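You operate a simulated robot arm through the tools that you are given. There is no shell and no other tool.

The job below is to be done with a simulated robot arm. You get a single attempt, and the scene is never put back.

Task
Soak up the deck oil with the white mat, then bin the mat.
Fine: the oily bin, its red lid shut again. Where these are worked on the way, their far stop is far enough and under half their travel is too little: red lid. What is to be rubbed or washed off counts as gone when no trace of it is left.

It is judged by the outcome, as a careful person would: the job done as asked, and still so three seconds after it is handed in. It fails if anything else is knocked over, pushed out of place, dropped, spilled or broken. Lids that push on must go on centred and level and be pressed home; caps that screw on are set level and turned clockwise until they are tight.

Robot
A 6-joint arm with a two-finger gripper, fixed in place. Base frame: the origin is at the foot of the arm, x ahead of it, y to its left, z up; the work surface is at about z = 0.58. Lengths are in m, angles in degrees, forces in N, time in s.
Its first joint turns from -166.0 to 166.0 degrees. Payload 3.43 kg.
The TCP is the grasp point between the finger pads, 0.02 m short of the fingertips. In the tool frame z runs along the fingers and y along their closing line. Largest opening 0.19 m; the body of the gripper starts 0.248 m behind the TCP.
Orientation is that of the tool frame in the base frame, as a unit quaternion [w, x, y, z]. With the fingers straight down and closing along the base's y, the tool's x points along the base's -x, its y along +y and its z along -z.

Tools
- The arm moves only by the tool nudge_tool. Its argument "commands" is one flat list of numbers, 6 for each row, row after row: the shift along the tool's x, y, z in m, then the turn, a rotation vector about the tool's x, y, z in degrees. In form: [tx, ty, tz, rx, ry, rz, tx, ty, tz, rx, ry, rz, ...]. A call has 1 to 20 rows; each row shifts and turns the commanded pose from where the row before left it, along the tool's axes as they then stand. "gripper" is the gripper command, from -1 (fully open) to 1 (shut), values between in proportion, set as the call begins (left out, the last holds). Rows are played at 5 a second. More than 0.05 m and 8.6 degrees between two rows, or a gripper value outside its range, and nothing of the call is played. A pose out of reach is approached as far as the arm can. The call stops where the force on the tool passes 60 N (or 10 N more than at its start, if that is more) or the arm is blocked; 0.2 s more then pass. The fingers move at their own pace (about 0.045 m/s each) and stop on an object; they squeeze with about 22 N. The grip force told is the motor's: it shows also when the fingers shut on nothing. Time passes only in rows, and 0.2 s behind the last, so rows that do not move let the fingers close. The reply holds the time, the measured pose of the TCP, the force on the tool along the base axes, the opening and the grip force, in the units named above and with some noise, with the torque about the TCP (base axes, N m) and any sound that the robot's microphone picked up.
- Cameras (640 x 400 px; columns grow to the right, rows downward): "scene" is fixed at [0.2213, -0.4996, 1.3175]; the picture's right is [0.39, -0.92, 0.00], its down [-0.68, -0.29, -0.68] and it looks along [0.62, 0.26, -0.74] (base axes); focal length 305 px, centre (320, 200). "wrist" rides on the gripper at [0.07, -0.008, -0.288] in the tool frame; the picture's right is [0.12, 0.99, 0.00], its down [-0.96, 0.12, -0.25] and it looks along [-0.25, 0.03, 0.97] (tool axes); focal length 261 px, centre (320, 200). There is no depth. A picture from a camera that has moved, and an enlarged one, comes with that camera's place and axes in the base frame and with its lens.
- capture(camera): a new picture of that camera. The clock stands still meanwhile.
- slide_trunk(by): slides the trunk up (or, below 0, down) by that many m; the arm rides with it, the base frame stays. It gives what a move gives, with no picture.
- enlarge(camera, box): a new picture of the part [left, top, right, bottom] of that camera's present view, enlarged. The clock stands still meanwhile.
- sign_off(): hands the job in; it is judged then, once.

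Nothing tells you positions but the pictures and the camera data. Unless the task says otherwise, let go and move clear before handing in.

The tools are called after "Request:" as name(argument=value, ...) on one line, values as JSON. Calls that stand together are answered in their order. nudge_tool: Moves the arm, as the interface text tells. Its arguments: {"type":"object","properties":{"commands":{"type":"array","items":{"type":"number"}},"gripper":{"type":"number"}},"required":["commands"]} The other tools are called the same way: slide_trunk (by) slides the trunk up or down; capture (camera) takes a picture; enlarge (camera, box) takes an enlarged picture of a part of a camera's view; sign_off () hands the job in.

At the start:

```text
time: 0.0
ee_pos: [0.8377, -0.5085, 0.92]
tcp_rot: [0.001, 0.0, 1.0, 0.0]
force: [-0.2, 0.9, -0.3]
ft_torque: [-0.02, 0.02, 0.0]
grip_width: 0.1901
grasp_force: 0.0
trunk travel left (down, up): [-0.15, 0.09]
```

scene: 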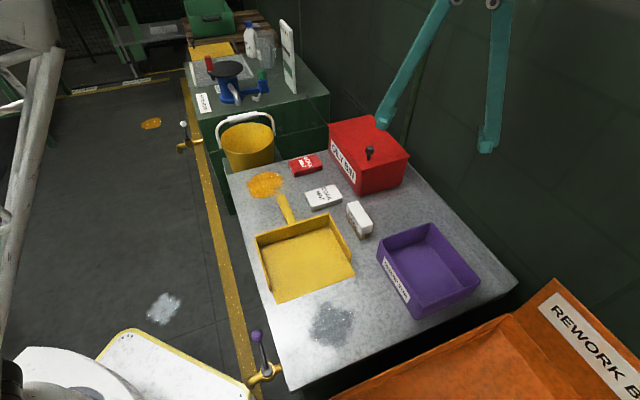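
wrist: 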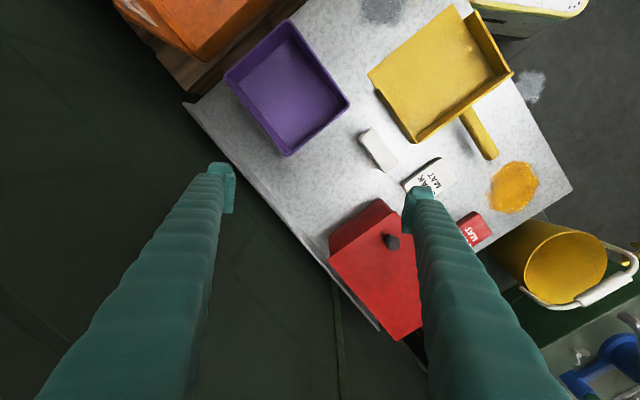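

I see a work table carrying a yellow dustpan, a purple tray, a red bin with a knobbed lid, a white mat, a red mat, a white block and an orange oil patch. There is also a grey patch on the table. I'll enlarge the views before moving to locate these precisely.

Request:
enlarge(camera="scene", box=[220, 100, 420, 225])

Request:
enlarge(camera="wrist", box=[320, 100, 580, 350])

Request:
enlarge(camera="scene", box=[230, 200, 500, 380])

Request:
enlarge(camera="scene", box=[120, 0, 320, 160])

```text
3.20 times, centred on (320, 162) of scene
camera zoom: at [0.2213, -0.4996, 1.3175], right [0.39, -0.92, 0.0], down [-0.68, -0.29, -0.68], along [0.62, 0.26, -0.74], focal length 975 px, centre (320, 320)
```

zoom: 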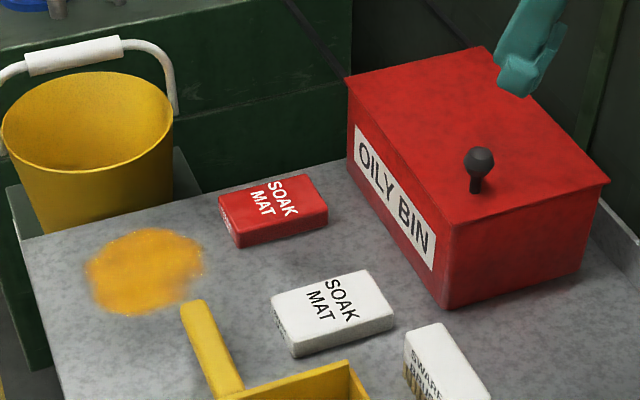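

```text
1.60 times, centred on (450, 225) of wrist
camera zoom: at [0.767, -0.5166, 1.2066], right [-0.12, 0.99, 0.0], down [0.96, 0.12, 0.25], along [0.25, 0.03, -0.97], focal length 417 px, centre (112, 160)
```

zoom: 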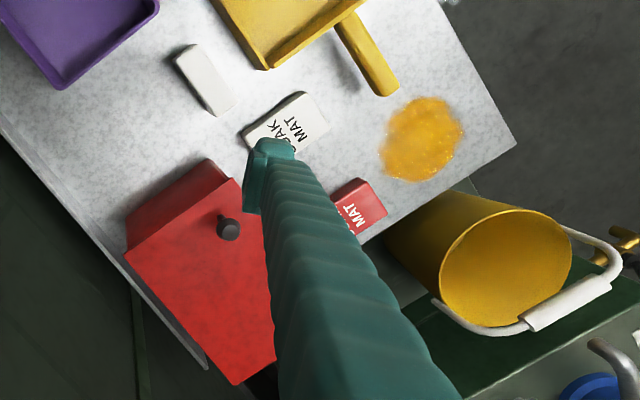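

```text
2.22 times, centred on (365, 290) of scene
camera zoom: at [0.2213, -0.4996, 1.3175], right [0.39, -0.92, 0.0], down [-0.68, -0.29, -0.68], along [0.62, 0.26, -0.74], focal length 677 px, centre (220, 0)
```

zoom: 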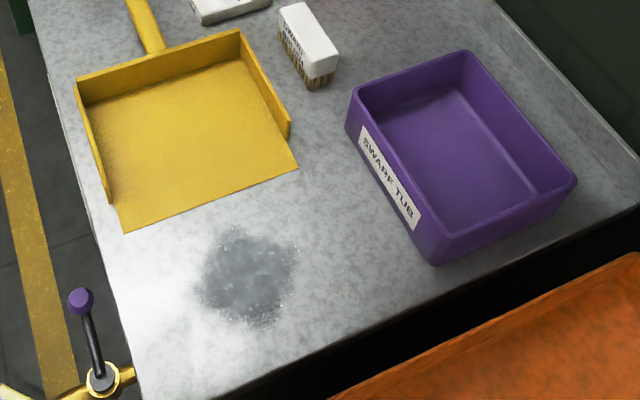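

```text
2.50 times, centred on (220, 80) of scene
camera zoom: at [0.2213, -0.4996, 1.3175], right [0.39, -0.92, 0.0], down [-0.68, -0.29, -0.68], along [0.62, 0.26, -0.74], focal length 762 px, centre (570, 500)
```

zoom: 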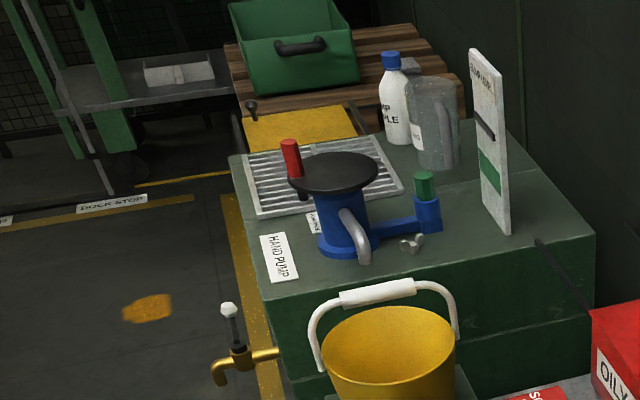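

The white mat sits near (0.84, -0.25), the oil patch near (0.83, -0.04) with a radius of about 0.065, and the red bin's knob near (0.95, -0.35, 0.735). The table contents appear turned about 45°. I'll move the wrist camera over the bin next, to work out how its lid opens.

Request:
nudge_tool(commands=[0, 0.03, 0, 0, 0, 0, 0, 0.04, 0, 0, 0, 0, 0, 0.04, 0, 0, 0, 0, 0, 0.03, 0, 0, 0, 0])

Request:
capture(camera="wrist")

Request:
enlarge(camera="scene", box=[310, 100, 430, 200])

```text
time: 1.0
ee_pos: [0.8387, -0.3698, 0.9192]
tcp_rot: [-0.001, 0.0, 1.0, 0.0]
force: [-0.5, -0.6, -1.0]
ft_torque: [0.09, 0.0, 0.0]
grip_width: 0.1898
grasp_force: 0.2
trunk travel left (down, up): [-0.15, 0.09]
```

```text
taken
camera wrist: at [0.7676, -0.3784, 1.2058], right [-0.12, 0.99, 0.0], down [0.96, 0.12, 0.25], along [0.25, 0.03, -0.97], focal length 261 px, centre (320, 200)
```

wrist: 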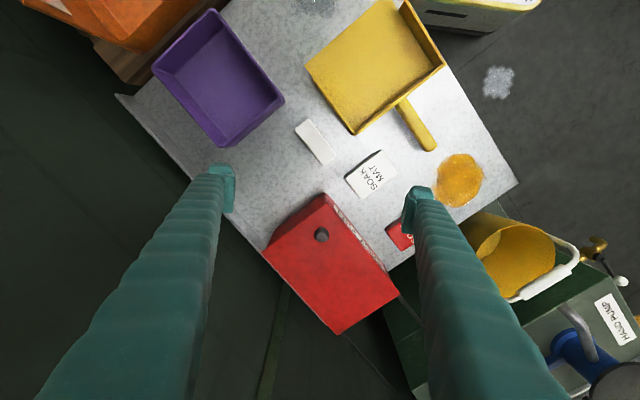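

```text
4.00 times, centred on (370, 150) of scene
camera zoom: at [0.2213, -0.4996, 1.3175], right [0.39, -0.92, 0.0], down [-0.68, -0.29, -0.68], along [0.62, 0.26, -0.74], focal length 1219 px, centre (120, 400)
```

zoom: 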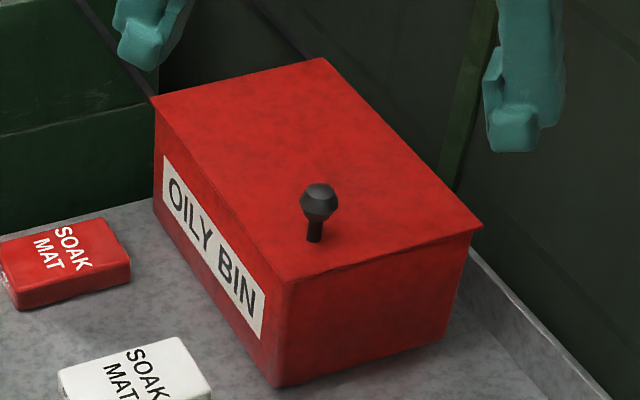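

Request:
enlarge(camera="wrist", box=[250, 140, 410, 340])

Request:
enlarge(camera="wrist", box=[300, 110, 520, 260])

```text
2.00 times, centred on (330, 240) of wrist
camera zoom: at [0.7676, -0.3784, 1.2058], right [-0.12, 0.99, 0.0], down [0.96, 0.12, 0.25], along [0.25, 0.03, -0.97], focal length 521 px, centre (300, 120)
```

zoom: 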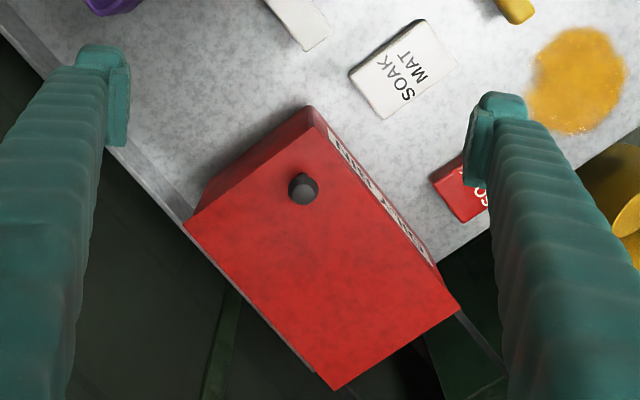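

```text
2.67 times, centred on (410, 185) of wrist
camera zoom: at [0.7676, -0.3784, 1.2058], right [-0.12, 0.99, 0.0], down [0.96, 0.12, 0.25], along [0.25, 0.03, -0.97], focal length 695 px, centre (80, 240)
```

zoom: 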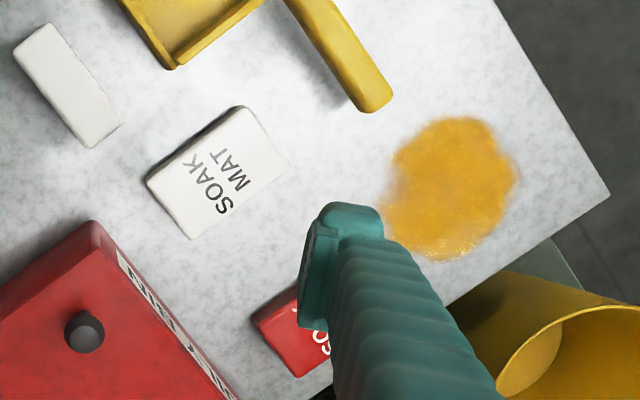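

The bin's lid is flat, with a ball knob near its front corner on the label side, at about (0.955, -0.353, 0.736). It's slightly beyond tool-down reach, so I'll turn the gripper 45°, tilt it outward a little and go to a point above the knob.

Request:
nudge_tool(commands=[0, 0, 0, 0, 0, 7.5, 0, 0, 0, 0, 0, 7.5, 0, 0, 0, 0, 0, 7.5, 0, 0, 0, 0, 0, 7.5, 0, 0, 0, 0, 0, 7.5, 0, 0, 0, 0, 0, 7.5, 0, 0, 0, 0, -7.5, 0, 0, 0, 0, 0, -7.5, 0, 0, 0, 0, 0, 0, 0], gripper=0.25)

```text
time: 3.0
ee_pos: [0.8373, -0.3682, 0.9191]
tcp_rot: [0.122, 0.38, 0.916, -0.051]
force: [-0.2, 0.7, 0.3]
ft_torque: [0.0, 0.01, 0.0]
grip_width: 0.0712
grasp_force: 0.1
trunk travel left (down, up): [-0.15, 0.09]
```

Request:
nudge_tool(commands=[-0.0055, 0.0237, 0.025, 0, 0, 0, -0.0055, 0.0237, 0.025, 0, 0, 0, -0.0055, 0.0237, 0.025, 0, 0, 0, -0.0055, 0.0237, 0.025, 0, 0, 0, 0, 0, 0, 0, 0, 0])

Request:
capture(camera="wrist")

Request:
capture(camera="scene")

```text
time: 4.2
ee_pos: [0.9375, -0.3341, 0.8293]
tcp_rot: [0.12, 0.38, 0.916, -0.05]
force: [0.9, 0.0, 0.2]
ft_torque: [-0.03, 0.05, 0.0]
grip_width: 0.0712
grasp_force: 0.0
trunk travel left (down, up): [-0.15, 0.09]
```

```text
taken
camera wrist: at [0.8299, -0.2392, 1.0879], right [0.62, 0.78, -0.03], down [0.69, -0.53, 0.49], along [0.37, -0.32, -0.87], focal length 261 px, centre (320, 200)
```

wrist: 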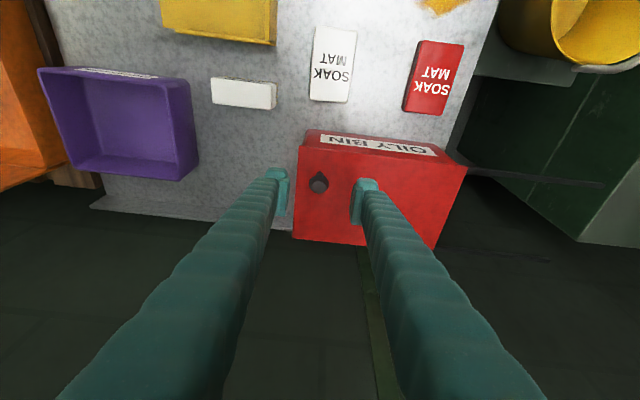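

```text
taken
```

scene: 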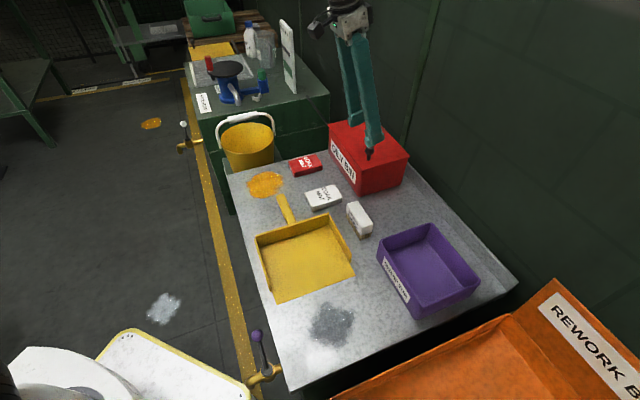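

Request:
enlarge(camera="wrist", box=[260, 110, 500, 260])

Request:
enlarge(camera="scene", box=[300, 70, 440, 210])

```text
2.67 times, centred on (380, 185) of wrist
camera zoom: at [0.8299, -0.2392, 1.0879], right [0.62, 0.78, -0.03], down [0.69, -0.53, 0.49], along [0.37, -0.32, -0.87], focal length 695 px, centre (160, 240)
```

zoom: 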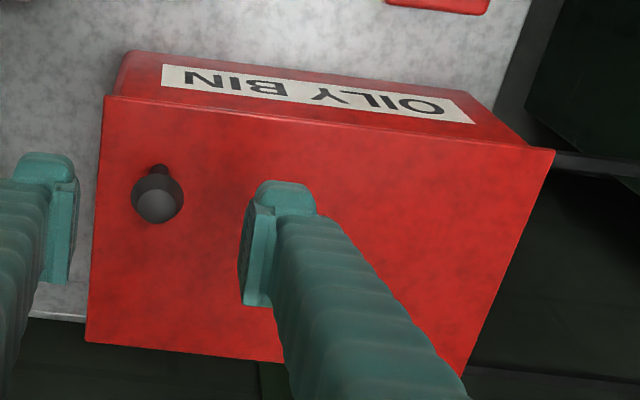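

```text
2.86 times, centred on (370, 140) of scene
camera zoom: at [0.2213, -0.4996, 1.3175], right [0.39, -0.92, 0.0], down [-0.68, -0.29, -0.68], along [0.62, 0.26, -0.74], focal length 870 px, centre (177, 371)
```

zoom: 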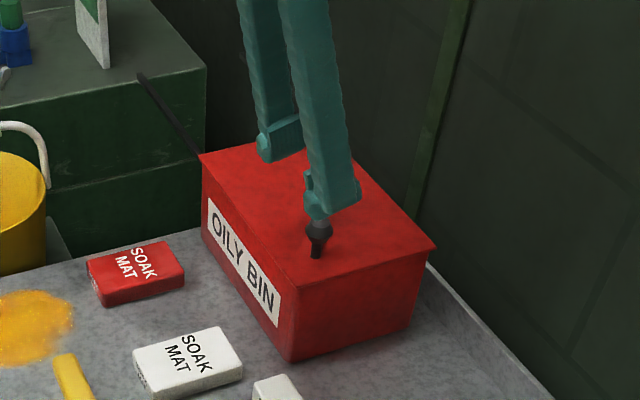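

The gripper lines up with the knob, and the lid measures about 0.18 by 0.26 with its long side at 45°. I'll go down along the tool axis so the fingers straddle the knob, then close on it.

Request:
nudge_tool(commands=[0, 0, 0.03, 0, 0, 0, 0, 0, 0.03, 0, 0, 0, 0, 0, 0.02, 0, 0, 0, 0.0, 0, 0.013, 0, 0, 0, 0, 0, 0, 0, 0, 0])

Request:
enlarge(camera="wrist", box=[240, 110, 440, 260])

Request:
enlarge(camera="scene", box=[330, 110, 410, 190])

```text
time: 5.4
ee_pos: [0.9543, -0.3527, 0.7407]
tcp_rot: [0.12, 0.378, 0.917, -0.05]
force: [0.0, 0.1, -0.3]
ft_torque: [-0.05, 0.01, 0.01]
grip_width: 0.0712
grasp_force: 0.0
trunk travel left (down, up): [-0.15, 0.09]
```

```text
2.67 times, centred on (340, 185) of wrist
camera zoom: at [0.846, -0.2574, 0.9986], right [0.62, 0.78, -0.03], down [0.69, -0.53, 0.49], along [0.37, -0.32, -0.87], focal length 695 px, centre (267, 240)
```

zoom: 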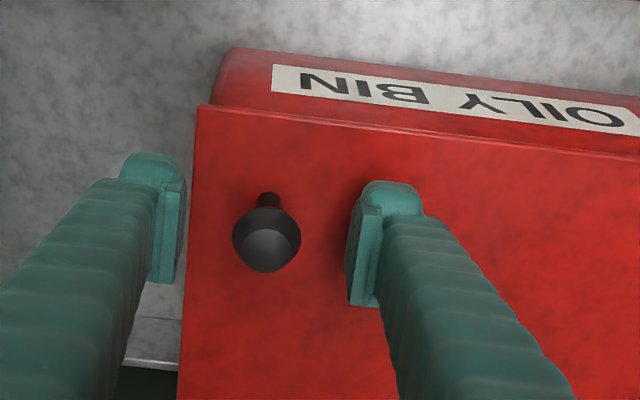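

```text
5.00 times, centred on (370, 150) of scene
camera zoom: at [0.2213, -0.4996, 1.3175], right [0.39, -0.92, 0.0], down [-0.68, -0.29, -0.68], along [0.62, 0.26, -0.74], focal length 1523 px, centre (70, 450)
```

zoom: 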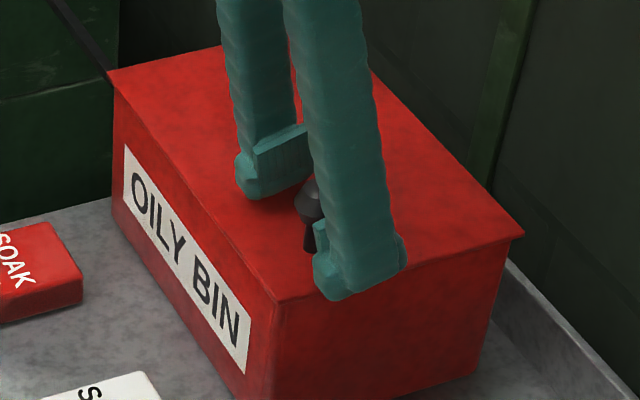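

Request:
nudge_tool(commands=[0, 0, 0, 0, 0, 0, 0, 0, 0, 0, 0, 0, 0, 0, 0, 0, 0, 0, 0, 0, 0, 0, 0, 0], gripper=1.0)

```text
time: 6.4
ee_pos: [0.9546, -0.3532, 0.7409]
tcp_rot: [0.12, 0.379, 0.916, -0.05]
force: [0.9, 0.3, -1.2]
ft_torque: [-0.02, 0.0, -0.01]
grip_width: 0.0259
grasp_force: 38.8
trunk travel left (down, up): [-0.15, 0.09]
```

I'm holding the knob (opening 0.026). I'll try a small straight lift to learn how the lid moves.

Request:
nudge_tool(commands=[-0.0013, 0, -0.0048, 0, 0, 0, -0.0013, 0, -0.0048, 0, 0, 0])

Request:
enlarge(camera="scene", box=[310, 90, 430, 210])

```text
time: 7.2
ee_pos: [0.9533, -0.3514, 0.7411]
tcp_rot: [0.116, 0.38, 0.916, -0.051]
force: [18.2, -7.1, -29.4]
ft_torque: [-0.62, -0.61, 0.13]
grip_width: 0.0262
grasp_force: 45.5
trunk travel left (down, up): [-0.15, 0.09]
stopped in row 2: the force on the tool passed its limit at 61 N (the readings are from after the stop); the commanded pose is now the measured one
```

```text
3.33 times, centred on (370, 150) of scene
camera zoom: at [0.2213, -0.4996, 1.3175], right [0.39, -0.92, 0.0], down [-0.68, -0.29, -0.68], along [0.62, 0.26, -0.74], focal length 1016 px, centre (153, 367)
```

zoom: 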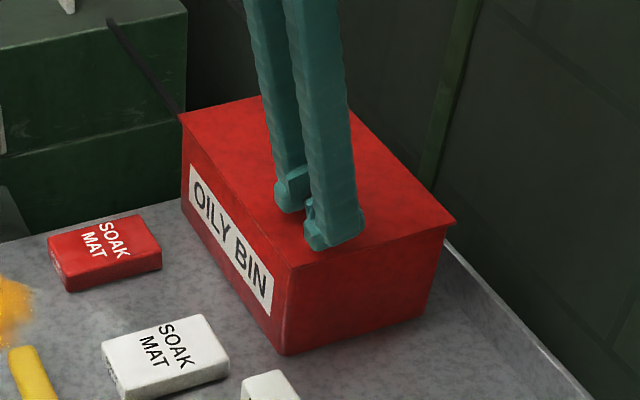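

Lifting is blocked, so the lid isn't hinged. Dark bars seem to run on past the bin's far end, like slide rails. I'll relax the load and look closer.

Request:
nudge_tool(commands=[-0.002, -0.0003, 0.0012, 0, 0, 0, 0, 0, 0, 0, 0, 0])

Request:
enlarge(camera="scene", box=[240, 30, 400, 150])

Request:
capture(camera="wrist")

```text
time: 7.8
ee_pos: [0.9546, -0.3535, 0.7414]
tcp_rot: [0.115, 0.379, 0.917, -0.05]
force: [11.4, 3.7, -32.6]
ft_torque: [0.16, 0.24, 0.14]
grip_width: 0.026
grasp_force: 44.7
trunk travel left (down, up): [-0.15, 0.09]
```

```text
3.33 times, centred on (320, 90) of scene
camera zoom: at [0.2213, -0.4996, 1.3175], right [0.39, -0.92, 0.0], down [-0.68, -0.29, -0.68], along [0.62, 0.26, -0.74], focal length 1016 px, centre (320, 567)
```

zoom: 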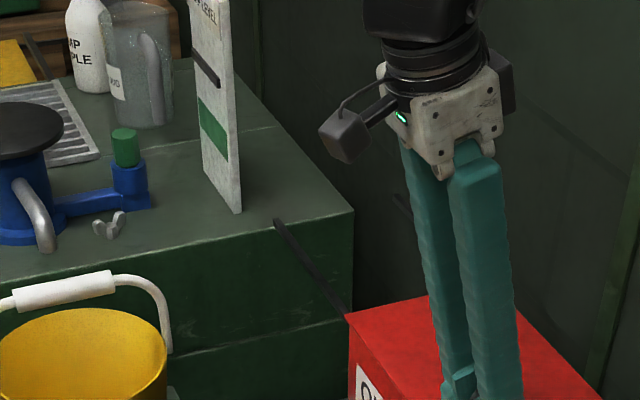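

```text
taken
camera wrist: at [0.8488, -0.2584, 1.0017], right [0.62, 0.78, -0.03], down [0.7, -0.53, 0.48], along [0.36, -0.32, -0.88], focal length 261 px, centre (320, 200)
```

wrist: 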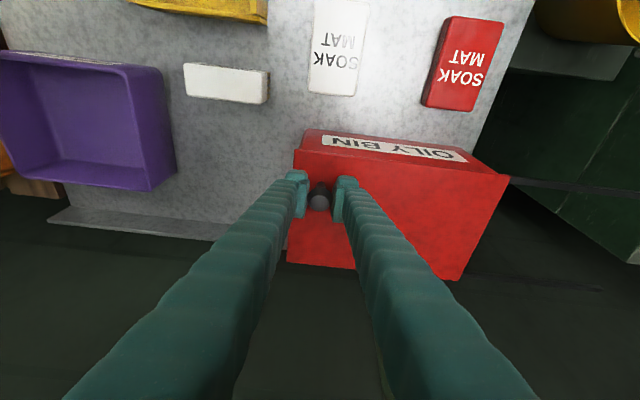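

Two rails extend about 0.24 m past the bin's far end, so the lid slides along +u, toward (0.707, 0.707). I'll ease off the upward load, then try a small slide in that direction.

Request:
nudge_tool(commands=[0.0008, 0, 0.003, 0, 0, 0, 0, 0, 0, 0, 0, 0])

```text
time: 8.4
ee_pos: [0.9543, -0.3532, 0.7418]
tcp_rot: [0.117, 0.379, 0.917, -0.05]
force: [-2.7, 26.2, -1.5]
ft_torque: [0.35, 0.31, 0.13]
grip_width: 0.0263
grasp_force: 44.6
trunk travel left (down, up): [-0.15, 0.09]
```

Request:
nudge_tool(commands=[0, 0.004, 0, 0, 0, 0, 0, 0.004, 0, 0, 0, 0, 0, 0.004, 0, 0, 0, 0])

Request:
enlarge(camera="scene", box=[310, 90, 430, 210])

```text
time: 9.2
ee_pos: [0.964, -0.344, 0.7402]
tcp_rot: [0.117, 0.379, 0.916, -0.051]
force: [-10.2, 8.3, -4.9]
ft_torque: [0.13, 0.16, -0.14]
grip_width: 0.0256
grasp_force: 45.6
trunk travel left (down, up): [-0.15, 0.09]
```

```text
3.33 times, centred on (370, 150) of scene
camera zoom: at [0.2213, -0.4996, 1.3175], right [0.39, -0.92, 0.0], down [-0.68, -0.29, -0.68], along [0.62, 0.26, -0.74], focal length 1016 px, centre (153, 367)
```

zoom: 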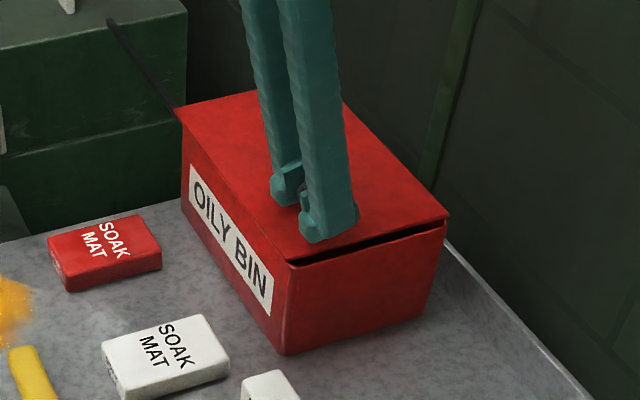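

The lid slides along +u and the opening is already showing. I'll keep going in steps, tilting further outward as I go to gain reach.

Request:
nudge_tool(commands=[0, 0.0125, 0, 0, -2, 0, 0, 0.0125, 0, 0, -2, 0, 0, 0.0125, 0, 0, -2, 0, 0, 0.0125, 0, 0, -2, 0, 0, 0.0125, 0, 0, -2, 0, 0, 0.0125, 0, 0, -2, 0])

Request:
capture(camera="scene")

```text
time: 10.6
ee_pos: [1.0147, -0.2926, 0.7398]
tcp_rot: [0.212, 0.372, 0.899, -0.089]
force: [10.1, -7.4, -2.8]
ft_torque: [0.32, 0.3, 0.11]
grip_width: 0.0256
grasp_force: 44.9
trunk travel left (down, up): [-0.15, 0.09]
```

```text
taken
```

scene: 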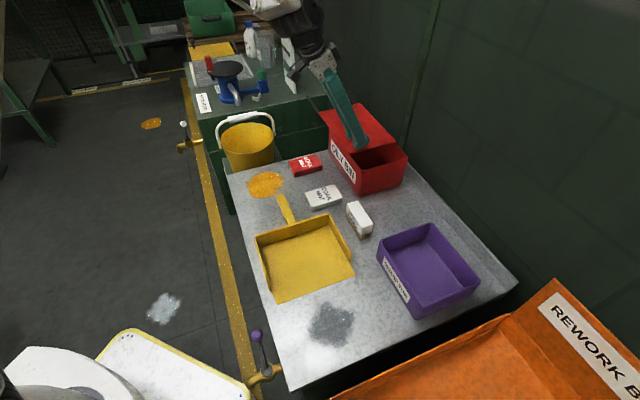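

Request:
nudge_tool(commands=[0, 0.0125, 0, 0, -2, 0, 0, 0.0125, 0, 0, -2, 0, 0, 0.0125, 0, 0, -2, 0, 0, 0.0125, 0, 0, -2, 0, 0, 0.0125, 0, 0, -2, 0, 0, 0.0125, 0, 0, -2, 0])

Request:
capture(camera="scene")

```text
time: 12.0
ee_pos: [1.0701, -0.2372, 0.7396]
tcp_rot: [0.305, 0.359, 0.873, -0.127]
force: [-3.9, 5.4, -16.6]
ft_torque: [0.4, 0.36, 0.32]
grip_width: 0.0258
grasp_force: 44.7
trunk travel left (down, up): [-0.15, 0.09]
```

```text
taken
```

scene: 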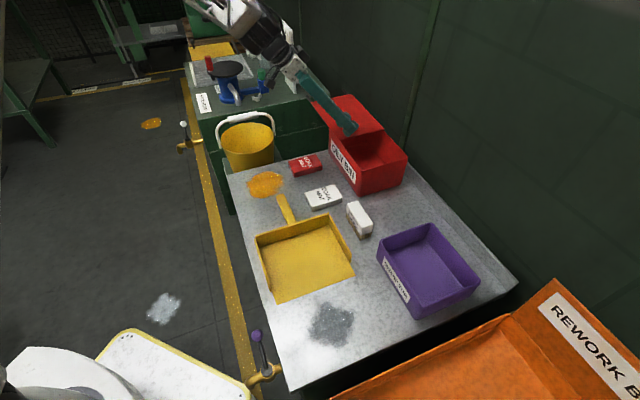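

Request:
nudge_tool(commands=[0, 0.01, 0, 0, -2, 0, 0, 0.01, 0, 0, -2, 0, 0, 0.01, 0, 0, -1, 0, 0, 0.008, 0, 0, -1, 0])

Request:
capture(camera="scene")

```text
time: 13.0
ee_pos: [1.0973, -0.2119, 0.7403]
tcp_rot: [0.349, 0.354, 0.855, -0.147]
force: [4.5, -3.4, -18.9]
ft_torque: [0.39, 0.36, 0.22]
grip_width: 0.0255
grasp_force: 44.7
trunk travel left (down, up): [-0.15, 0.09]
```

```text
taken
```

scene: 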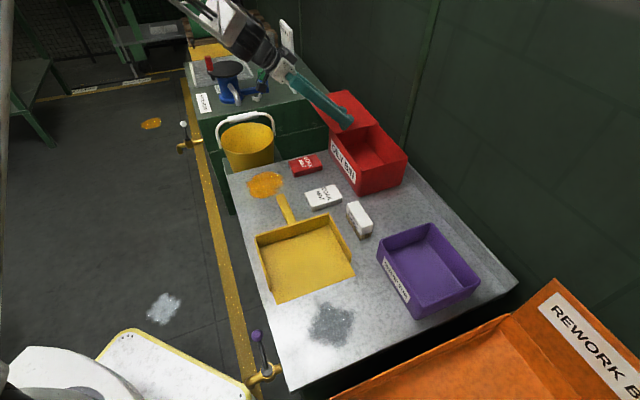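

Request:
nudge_tool(commands=[0.001, 0.007, 0.001, 0, 0, 0, 0.001, 0.007, 0.001, 0, 0, 0, 0, 0.007, 0, 0, 0, 0, 0, 0.007, 0, 0, 0, 0])

Request:
enlarge(camera="scene", box=[280, 60, 440, 210])

```text
time: 14.0
ee_pos: [1.1168, -0.192, 0.7407]
tcp_rot: [0.351, 0.353, 0.855, -0.146]
force: [17.6, -16.3, 7.2]
ft_torque: [-0.01, -0.07, -0.06]
grip_width: 0.0258
grasp_force: 44.8
trunk travel left (down, up): [-0.15, 0.09]
```

```text
2.67 times, centred on (360, 135) of scene
camera zoom: at [0.2213, -0.4996, 1.3175], right [0.39, -0.92, 0.0], down [-0.68, -0.29, -0.68], along [0.62, 0.26, -0.74], focal length 812 px, centre (213, 373)
```

zoom: 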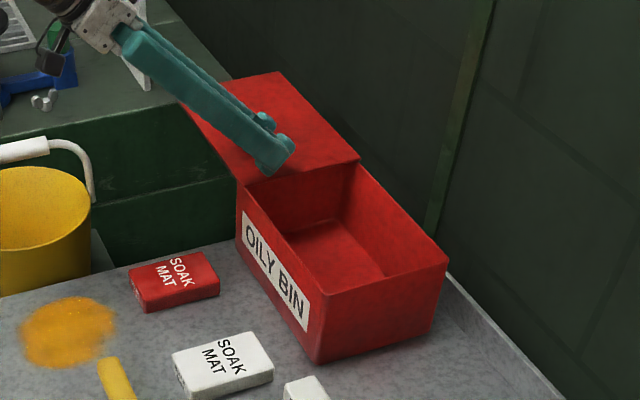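

Request:
nudge_tool(commands=[-0.0007, 0.005, 0.0007, 0, 0, 0, -0.0007, 0.005, 0.0007, 0, 0, 0])

```text
time: 14.7
ee_pos: [1.1203, -0.1902, 0.7393]
tcp_rot: [0.348, 0.356, 0.854, -0.15]
force: [-33.4, -20.8, 20.8]
ft_torque: [-0.38, -0.08, 0.05]
grip_width: 0.0258
grasp_force: 44.5
trunk travel left (down, up): [-0.15, 0.09]
stopped in row 2: the force on the tool passed its limit at 62 N (the readings are from after the stop); the commanded pose is now the measured one
```

The lid has reached its far stop, about 0.23 m of travel, and the bin is open. I'll let go of the knob and back out along the tool axis.

Request:
nudge_tool(commands=[0, -0.002, 0, 0, 0, 0, 0, 0, 0, 0, 0, 0, 0, 0, 0, 0, 0, 0, 0, 0, 0, 0, 0, 0], gripper=0.3)

Request:
nudge_tool(commands=[0, 0, -0.02, 0, 0, 0, 0, 0, -0.03, 0, 0, 0, 0, 0, -0.04, 0, 0, 0, 0, 0, -0.04, 0, 0, 0, 0, 0, 0, 0, 0, 0])

Request:
capture(camera="scene")

Request:
capture(camera="wrist")

```text
time: 15.7
ee_pos: [1.1194, -0.1878, 0.7372]
tcp_rot: [0.348, 0.354, 0.855, -0.149]
force: [0.5, 0.0, -0.8]
ft_torque: [-0.02, 0.02, -0.01]
grip_width: 0.0665
grasp_force: 0.0
trunk travel left (down, up): [-0.15, 0.09]
```

```text
time: 16.9
ee_pos: [1.0586, -0.1229, 0.83]
tcp_rot: [0.348, 0.354, 0.855, -0.148]
force: [0.6, 0.5, 0.3]
ft_torque: [-0.02, -0.01, 0.01]
grip_width: 0.0664
grasp_force: 0.1
trunk travel left (down, up): [-0.15, 0.09]
```

```text
taken
```

scene: 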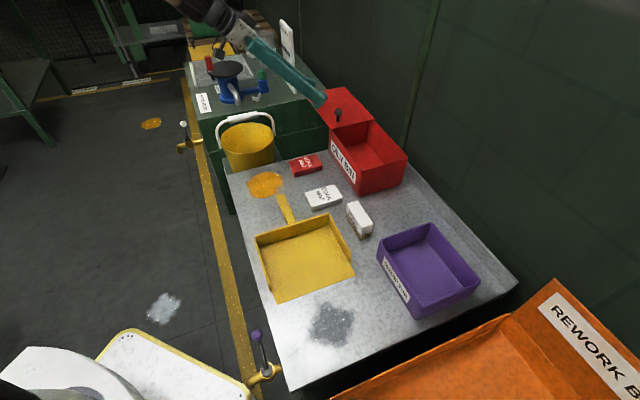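

```text
taken
camera wrist: at [0.8753, 0.0506, 0.9861], right [0.64, 0.76, -0.09], down [0.45, -0.28, 0.85], along [0.62, -0.59, -0.52], focal length 261 px, centre (320, 200)
```

wrist: 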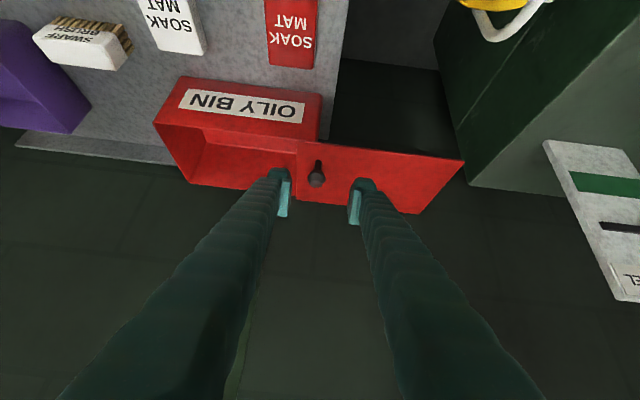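

The lid stays open and I can see inside the bin. Next I'll bring the tool back to vertical, away from the bin, and look at the white mat.

Request:
nudge_tool(commands=[0.0022, -0.0277, -0.022, 0, 0, 0, 0.0022, -0.0277, -0.022, 0, 0, 0, 0.0022, -0.0277, -0.022, 0, 0, 0, 0.0022, -0.0277, -0.022, 0, 0, 0, 0.0022, -0.0277, -0.022, 0, 0, 0, 0, 0, 0, 0, 7.5, 0, 0, 0, 0, 0, 7.5, 0, 0, 0, 0, 0, 7.5, 0, 0, 0, 0, 0, 7.5, 0, 0, 0, 0, 0, 7.5, 0, 0, 0, 0, 0, 7.5, 0, 0, 0, 0, 0, 0, 0], gripper=-0.05)

Request:
capture(camera="wrist")

```text
time: 19.5
ee_pos: [0.899, -0.1604, 0.8998]
tcp_rot: [-0.006, 0.384, 0.923, -0.001]
force: [-0.4, 0.0, -0.5]
ft_torque: [0.05, 0.03, -0.01]
grip_width: 0.0998
grasp_force: 0.1
trunk travel left (down, up): [-0.15, 0.09]
```

```text
taken
camera wrist: at [0.8454, -0.1163, 1.1881], right [0.62, 0.78, -0.01], down [0.76, -0.6, 0.24], along [0.18, -0.15, -0.97], focal length 261 px, centre (320, 200)
```

wrist: 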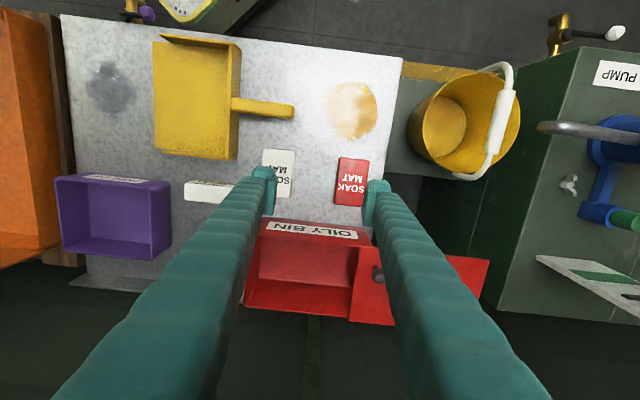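

Request:
enlarge(camera="wrist", box=[220, 70, 410, 220])

Request:
enlarge(camera="scene", box=[230, 140, 380, 240])

```text
2.67 times, centred on (315, 145) of wrist
camera zoom: at [0.8454, -0.1163, 1.1881], right [0.62, 0.78, -0.01], down [0.76, -0.6, 0.24], along [0.18, -0.15, -0.97], focal length 695 px, centre (333, 347)
```

zoom: 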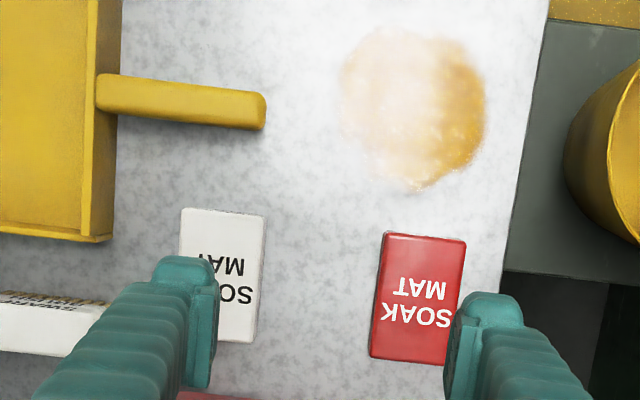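

```text
4.00 times, centred on (305, 190) of scene
camera zoom: at [0.2213, -0.4996, 1.3175], right [0.39, -0.92, 0.0], down [-0.68, -0.29, -0.68], along [0.62, 0.26, -0.74], focal length 1219 px, centre (380, 240)
```

zoom: 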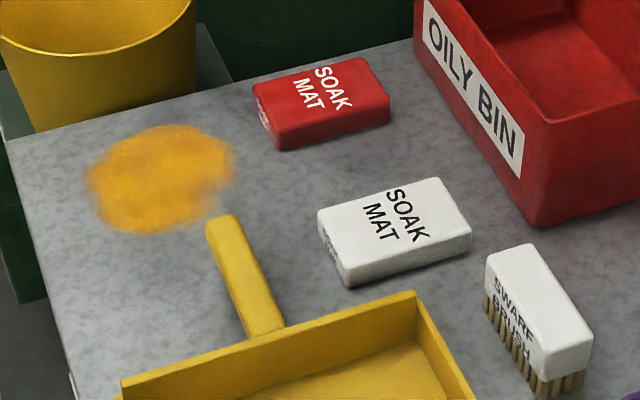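

The mat's centre looks to be at about (0.845, -0.247), with its long side running perpendicular to the closing line. I'll move above it and check the alignment closer up.

Request:
nudge_tool(commands=[-0.0046, -0.0199, 0.03, 0, 0, 0, -0.0046, -0.0199, 0.03, 0, 0, 0, -0.0046, -0.0199, 0.03, 0, 0, 0, -0.0046, -0.0199, 0.03, 0, 0, 0, -0.0046, -0.0199, 0.03, 0, 0, 0, 0, 0, 0, 0, 0, 0])

Request:
capture(camera="wrist")

Request:
enlarge(camera="scene", box=[260, 150, 380, 230])

```text
time: 20.9
ee_pos: [0.8412, -0.2458, 0.7528]
tcp_rot: [-0.006, 0.383, 0.924, -0.001]
force: [0.3, 1.2, -0.3]
ft_torque: [-0.02, -0.02, 0.02]
grip_width: 0.0997
grasp_force: 0.0
trunk travel left (down, up): [-0.15, 0.09]
```

```text
taken
camera wrist: at [0.7881, -0.2019, 1.0394], right [0.62, 0.79, -0.01], down [0.76, -0.6, 0.24], along [0.18, -0.15, -0.97], focal length 261 px, centre (320, 200)
```

wrist: 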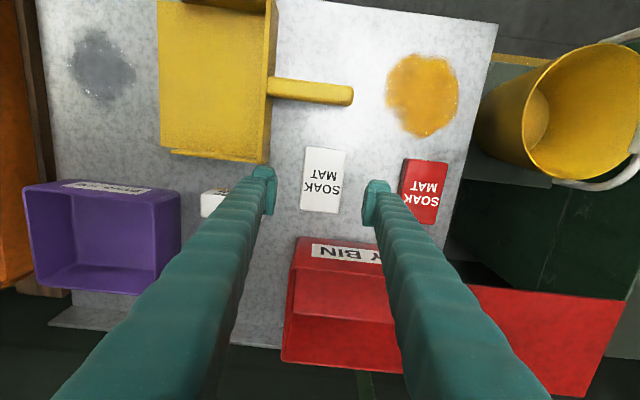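

```text
5.00 times, centred on (320, 190) of scene
camera zoom: at [0.2213, -0.4996, 1.3175], right [0.39, -0.92, 0.0], down [-0.68, -0.29, -0.68], along [0.62, 0.26, -0.74], focal length 1523 px, centre (320, 250)
```

zoom: 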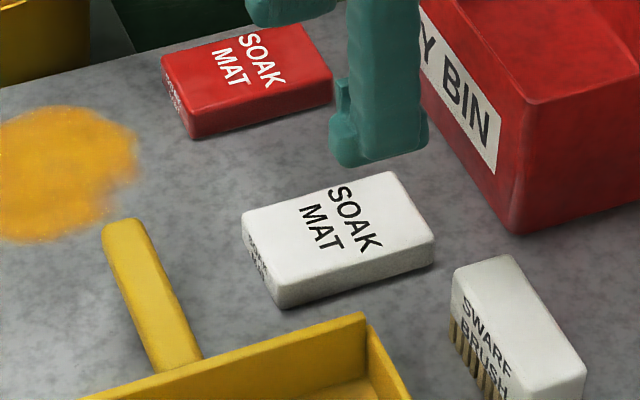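

The gripper is within about 4 mm of the mat's centre and square to it. I'll make that small correction, go down to finger height and close.

Request:
nudge_tool(commands=[-0.004, 0.003, 0.03, 0, 0, 0, 0, 0, 0.03, 0, 0, 0, 0, 0, 0.03, 0, 0, 0, 0, 0, 0.03, 0, 0, 0, 0, 0, 0.015, 0, 0, 0, 0, 0, 0.009, 0, 0, 0, 0, 0, 0, 0, 0, 0])

Request:
enlarge(camera="wrist", box=[220, 120, 420, 260])

Request:
enlarge(camera="scene", box=[260, 150, 380, 230])

```text
time: 22.5
ee_pos: [0.8466, -0.2479, 0.6071]
tcp_rot: [-0.006, 0.384, 0.923, -0.002]
force: [0.6, 0.0, -0.1]
ft_torque: [-0.02, -0.02, 0.01]
grip_width: 0.0996
grasp_force: 0.1
trunk travel left (down, up): [-0.15, 0.09]
```

```text
2.86 times, centred on (320, 190) of wrist
camera zoom: at [0.7923, -0.2034, 0.8948], right [0.62, 0.78, -0.01], down [0.76, -0.6, 0.24], along [0.18, -0.15, -0.97], focal length 745 px, centre (320, 229)
```

zoom: 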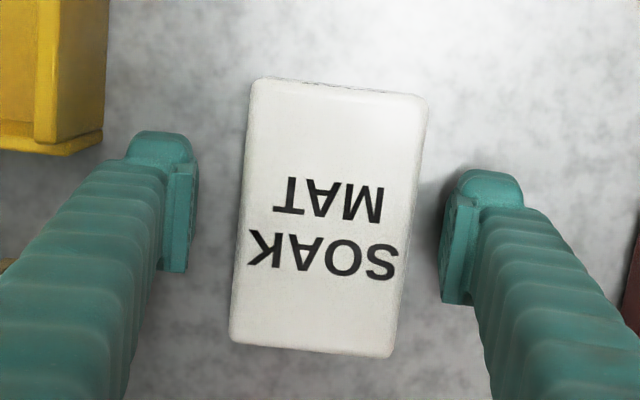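

```text
5.00 times, centred on (320, 190) of scene
camera zoom: at [0.2213, -0.4996, 1.3175], right [0.39, -0.92, 0.0], down [-0.68, -0.29, -0.68], along [0.62, 0.26, -0.74], focal length 1523 px, centre (320, 250)
```

zoom: 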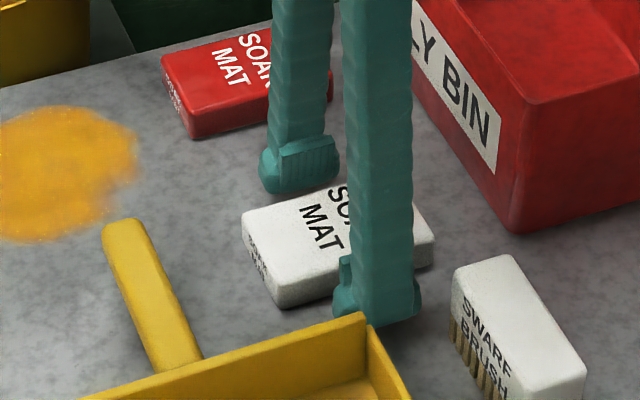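

Request:
nudge_tool(commands=[0, 0.004, 0, 0, 0, 0, 0, 0, 0, 0, 0, 0])

Request:
nudge_tool(commands=[0, 0, 0, 0, 0, 0, 0, 0, 0, 0, 0, 0, 0, 0, 0, 0, 0, 0, 0, 0, 0, 0, 0, 0], gripper=1.0)

Request:
enlarge(camera="wrist", box=[220, 120, 420, 260])

```text
time: 23.1
ee_pos: [0.8491, -0.2447, 0.6078]
tcp_rot: [-0.006, 0.384, 0.923, -0.002]
force: [-0.3, 0.1, 0.1]
ft_torque: [-0.02, -0.01, 0.01]
grip_width: 0.0996
grasp_force: 0.1
trunk travel left (down, up): [-0.15, 0.09]
```

```text
time: 24.1
ee_pos: [0.8474, -0.2435, 0.6082]
tcp_rot: [-0.005, 0.384, 0.923, -0.001]
force: [0.1, 0.1, -0.5]
ft_torque: [-0.01, 0.01, -0.04]
grip_width: 0.0688
grasp_force: 21.3
trunk travel left (down, up): [-0.15, 0.09]
```

```text
2.86 times, centred on (320, 190) of wrist
camera zoom: at [0.7951, -0.2004, 0.8951], right [0.62, 0.78, -0.01], down [0.76, -0.6, 0.24], along [0.18, -0.15, -0.97], focal length 745 px, centre (320, 229)
```

zoom: 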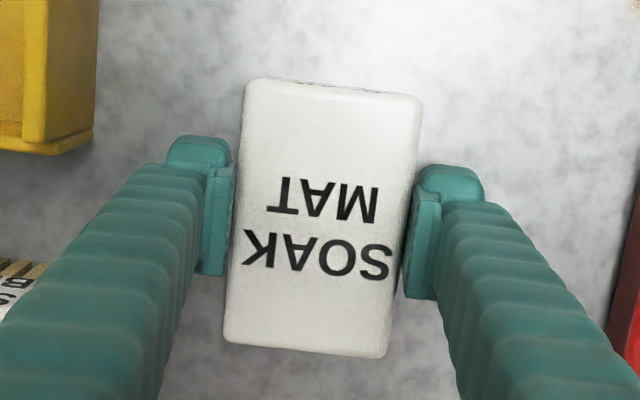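

The mat is gripped at 0.069 m. I'll lift it and carry it over the oil patch, clear of the red mat and the dustpan handle.

Request:
nudge_tool(commands=[0, 0, -0.02, 0, 0, 0, 0, 0, -0.025, 0, 0, 0, 0, 0, -0.025, 0, 0, 0, 0.0291, 0.0282, 0, 0, 0, 0, 0.0291, 0.0282, 0, 0, 0, 0, 0.0291, 0.0282, 0, 0, 0, 0, 0.0291, 0.0282, 0, 0, 0, 0, 0.0291, 0.0282, 0, 0, 0, 0, 0, 0, 0, 0, 0, 0])

Request:
capture(camera="wrist")

Request:
capture(camera="scene")

```text
time: 26.1
ee_pos: [0.8449, -0.0448, 0.6754]
tcp_rot: [-0.005, 0.384, 0.923, -0.002]
force: [-0.2, -0.3, -0.5]
ft_torque: [0.0, 0.01, 0.0]
grip_width: 0.0685
grasp_force: 22.3
trunk travel left (down, up): [-0.15, 0.09]
```

```text
taken
camera wrist: at [0.7919, -0.0005, 0.9635], right [0.62, 0.78, -0.01], down [0.76, -0.6, 0.24], along [0.18, -0.15, -0.97], focal length 261 px, centre (320, 200)
```

wrist: 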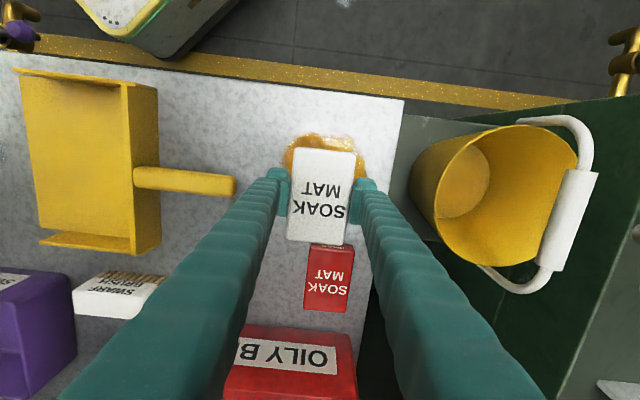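

```text
taken
```

scene: 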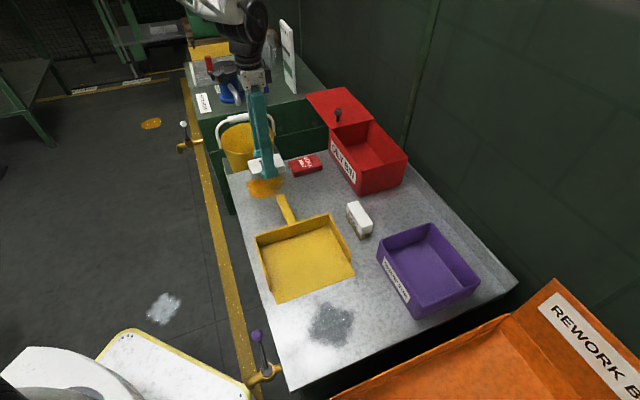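

Request:
enlarge(camera="wrist", box=[220, 90, 440, 260])

Request:
enlarge(camera="scene", box=[210, 120, 350, 230])

```text
2.35 times, centred on (330, 175) of wrist
camera zoom: at [0.7919, -0.0005, 0.9635], right [0.62, 0.78, -0.01], down [0.76, -0.6, 0.24], along [0.18, -0.15, -0.97], focal length 613 px, centre (296, 259)
```

zoom: 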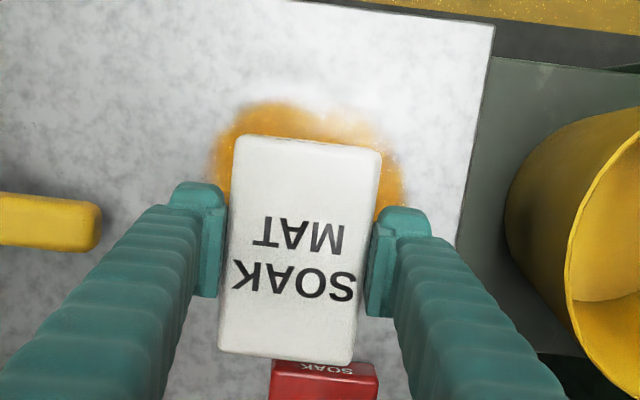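

```text
3.64 times, centred on (280, 175) of scene
camera zoom: at [0.2213, -0.4996, 1.3175], right [0.39, -0.92, 0.0], down [-0.68, -0.29, -0.68], along [0.62, 0.26, -0.74], focal length 1108 px, centre (466, 291)
```

zoom: 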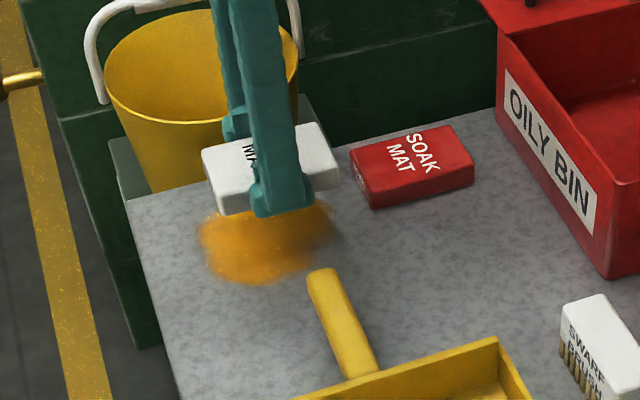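

The patch spans roughly 0.12 by 0.13 m and is only slightly larger than the mat. I'll lower the mat onto it and check the contact force before wiping.

Request:
nudge_tool(commands=[0.012, 0.003, 0.02, 0, 0, 0, 0.011, 0, 0.02, 0, 0, 0, 0, 0, 0.018, 0, 0, 0, 0, 0, 0.007, 0, 0, 0, 0, 0, 0.0015, 0, 0, 0])

```text
time: 27.3
ee_pos: [0.8325, -0.024, 0.6126]
tcp_rot: [-0.005, 0.383, 0.924, 0.0]
force: [-0.6, 0.2, -0.3]
ft_torque: [0.01, -0.05, -0.03]
grip_width: 0.0688
grasp_force: 22.1
trunk travel left (down, up): [-0.15, 0.09]
```

Request:
nudge_tool(commands=[0, 0, 0.0025, 0, 0, 0, 0, 0, 0.001, 0, 0, 0])

```text
time: 27.9
ee_pos: [0.8308, -0.0248, 0.608]
tcp_rot: [-0.005, 0.383, 0.924, -0.001]
force: [-0.1, 0.3, -0.3]
ft_torque: [0.02, 0.0, -0.03]
grip_width: 0.0685
grasp_force: 22.0
trunk travel left (down, up): [-0.15, 0.09]
```

Request:
nudge_tool(commands=[0, 0, 0.001, 0, 0, 0, 0, 0, 0.0005, 0, 0, 0])

```text
time: 28.5
ee_pos: [0.8329, -0.0243, 0.6078]
tcp_rot: [-0.004, 0.384, 0.923, -0.002]
force: [1.9, -1.0, 5.0]
ft_torque: [0.0, -0.03, -0.01]
grip_width: 0.0685
grasp_force: 22.2
trunk travel left (down, up): [-0.15, 0.09]
```

The mat is in light contact, about 5 N. I'll start wiping along the patch with short strokes and watch the force.

Request:
nudge_tool(commands=[0, -0.012, 0.0001, 0, 0, 0, 0, -0.012, 0.0001, 0, 0, 0, 0, -0.012, 0.0001, 0, 0, 0, 0, -0.006, 0, 0, 0, 0])

Request:
enlarge(camera="scene", box=[210, 120, 350, 230])

Request:
enlarge(camera="wrist", box=[220, 90, 440, 260])

```text
time: 29.5
ee_pos: [0.8014, -0.0541, 0.6068]
tcp_rot: [-0.004, 0.384, 0.923, -0.001]
force: [8.1, 3.6, 26.1]
ft_torque: [0.1, -0.2, 0.0]
grip_width: 0.0686
grasp_force: 21.7
trunk travel left (down, up): [-0.15, 0.09]
```

```text
3.64 times, centred on (280, 175) of scene
camera zoom: at [0.2213, -0.4996, 1.3175], right [0.39, -0.92, 0.0], down [-0.68, -0.29, -0.68], along [0.62, 0.26, -0.74], focal length 1108 px, centre (466, 291)
```

zoom: 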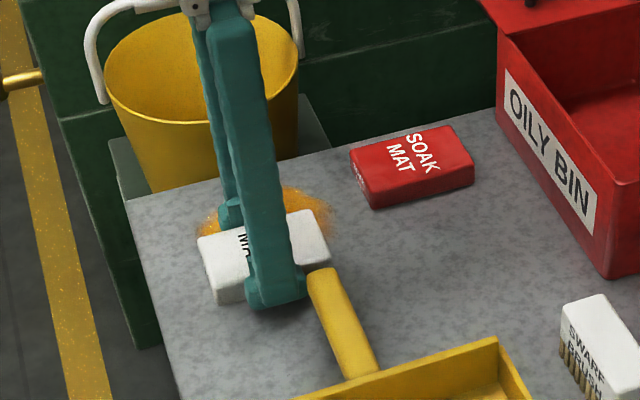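

```text
2.35 times, centred on (330, 175) of wrist
camera zoom: at [0.7477, -0.0095, 0.8943], right [0.62, 0.79, 0.0], down [0.76, -0.6, 0.24], along [0.19, -0.15, -0.97], focal length 613 px, centre (296, 259)
```

zoom: 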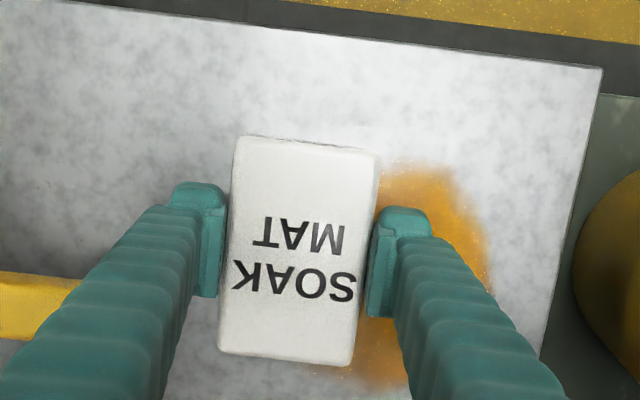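

Request:
nudge_tool(commands=[0, 0, -0.0007, 0, 0, 0, 0, 0, 0, 0, 0, 0])

```text
time: 30.1
ee_pos: [0.801, -0.0535, 0.6068]
tcp_rot: [-0.005, 0.384, 0.923, -0.002]
force: [9.7, -0.7, 20.9]
ft_torque: [0.05, -0.28, -0.03]
grip_width: 0.0685
grasp_force: 21.8
trunk travel left (down, up): [-0.15, 0.09]
```

Request:
nudge_tool(commands=[0, 0, -0.0015, 0, 0, 0, 0, 0.01, -0.0002, 0, 0, 0, 0, 0.01, 0, 0, 0, 0])

```text
time: 30.9
ee_pos: [0.8147, -0.0386, 0.6082]
tcp_rot: [-0.005, 0.383, 0.924, -0.002]
force: [0.8, -0.3, -0.2]
ft_torque: [-0.01, -0.01, -0.05]
grip_width: 0.0687
grasp_force: 21.7
trunk travel left (down, up): [-0.15, 0.09]
```

Request:
nudge_tool(commands=[0, 0, 0.0012, 0, 0, 0, 0, 0, 0, 0, 0, 0])

Request:
enlarge(camera="scene", box=[210, 120, 350, 230])

```text
time: 31.5
ee_pos: [0.8162, -0.038, 0.6066]
tcp_rot: [-0.006, 0.383, 0.924, -0.001]
force: [-0.7, -1.1, -0.6]
ft_torque: [0.01, -0.05, 0.02]
grip_width: 0.0687
grasp_force: 21.8
trunk travel left (down, up): [-0.15, 0.09]
```

```text
3.64 times, centred on (280, 175) of scene
camera zoom: at [0.2213, -0.4996, 1.3175], right [0.39, -0.92, 0.0], down [-0.68, -0.29, -0.68], along [0.62, 0.26, -0.74], focal length 1108 px, centre (466, 291)
```

zoom: 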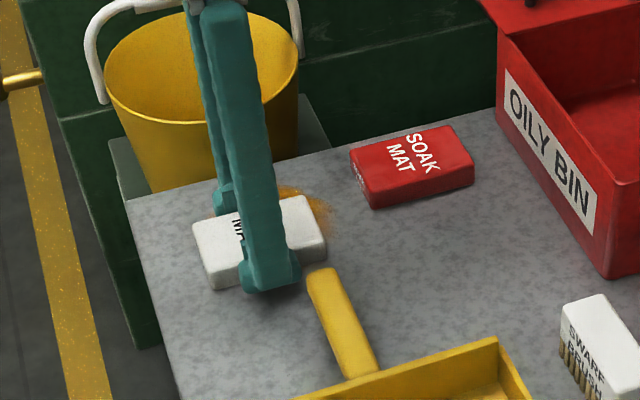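

Request:
nudge_tool(commands=[0, 0, 0.0008, 0, 0, 0, 0, 0, 0, 0, 0, 0])

```text
time: 32.1
ee_pos: [0.8157, -0.0386, 0.6079]
tcp_rot: [-0.005, 0.382, 0.924, -0.002]
force: [0.6, -1.1, 6.5]
ft_torque: [0.08, 0.04, 0.06]
grip_width: 0.0686
grasp_force: 22.2
trunk travel left (down, up): [-0.15, 0.09]
```

Request:
nudge_tool(commands=[0, 0.01, 0, 0, 0, 0, 0, 0.01, 0, 0, 0, 0])

```text
time: 32.7
ee_pos: [0.8305, -0.0261, 0.6083]
tcp_rot: [-0.005, 0.384, 0.923, -0.001]
force: [-2.3, -2.4, 6.9]
ft_torque: [-0.03, -0.02, 0.03]
grip_width: 0.0686
grasp_force: 21.8
trunk travel left (down, up): [-0.15, 0.09]
```

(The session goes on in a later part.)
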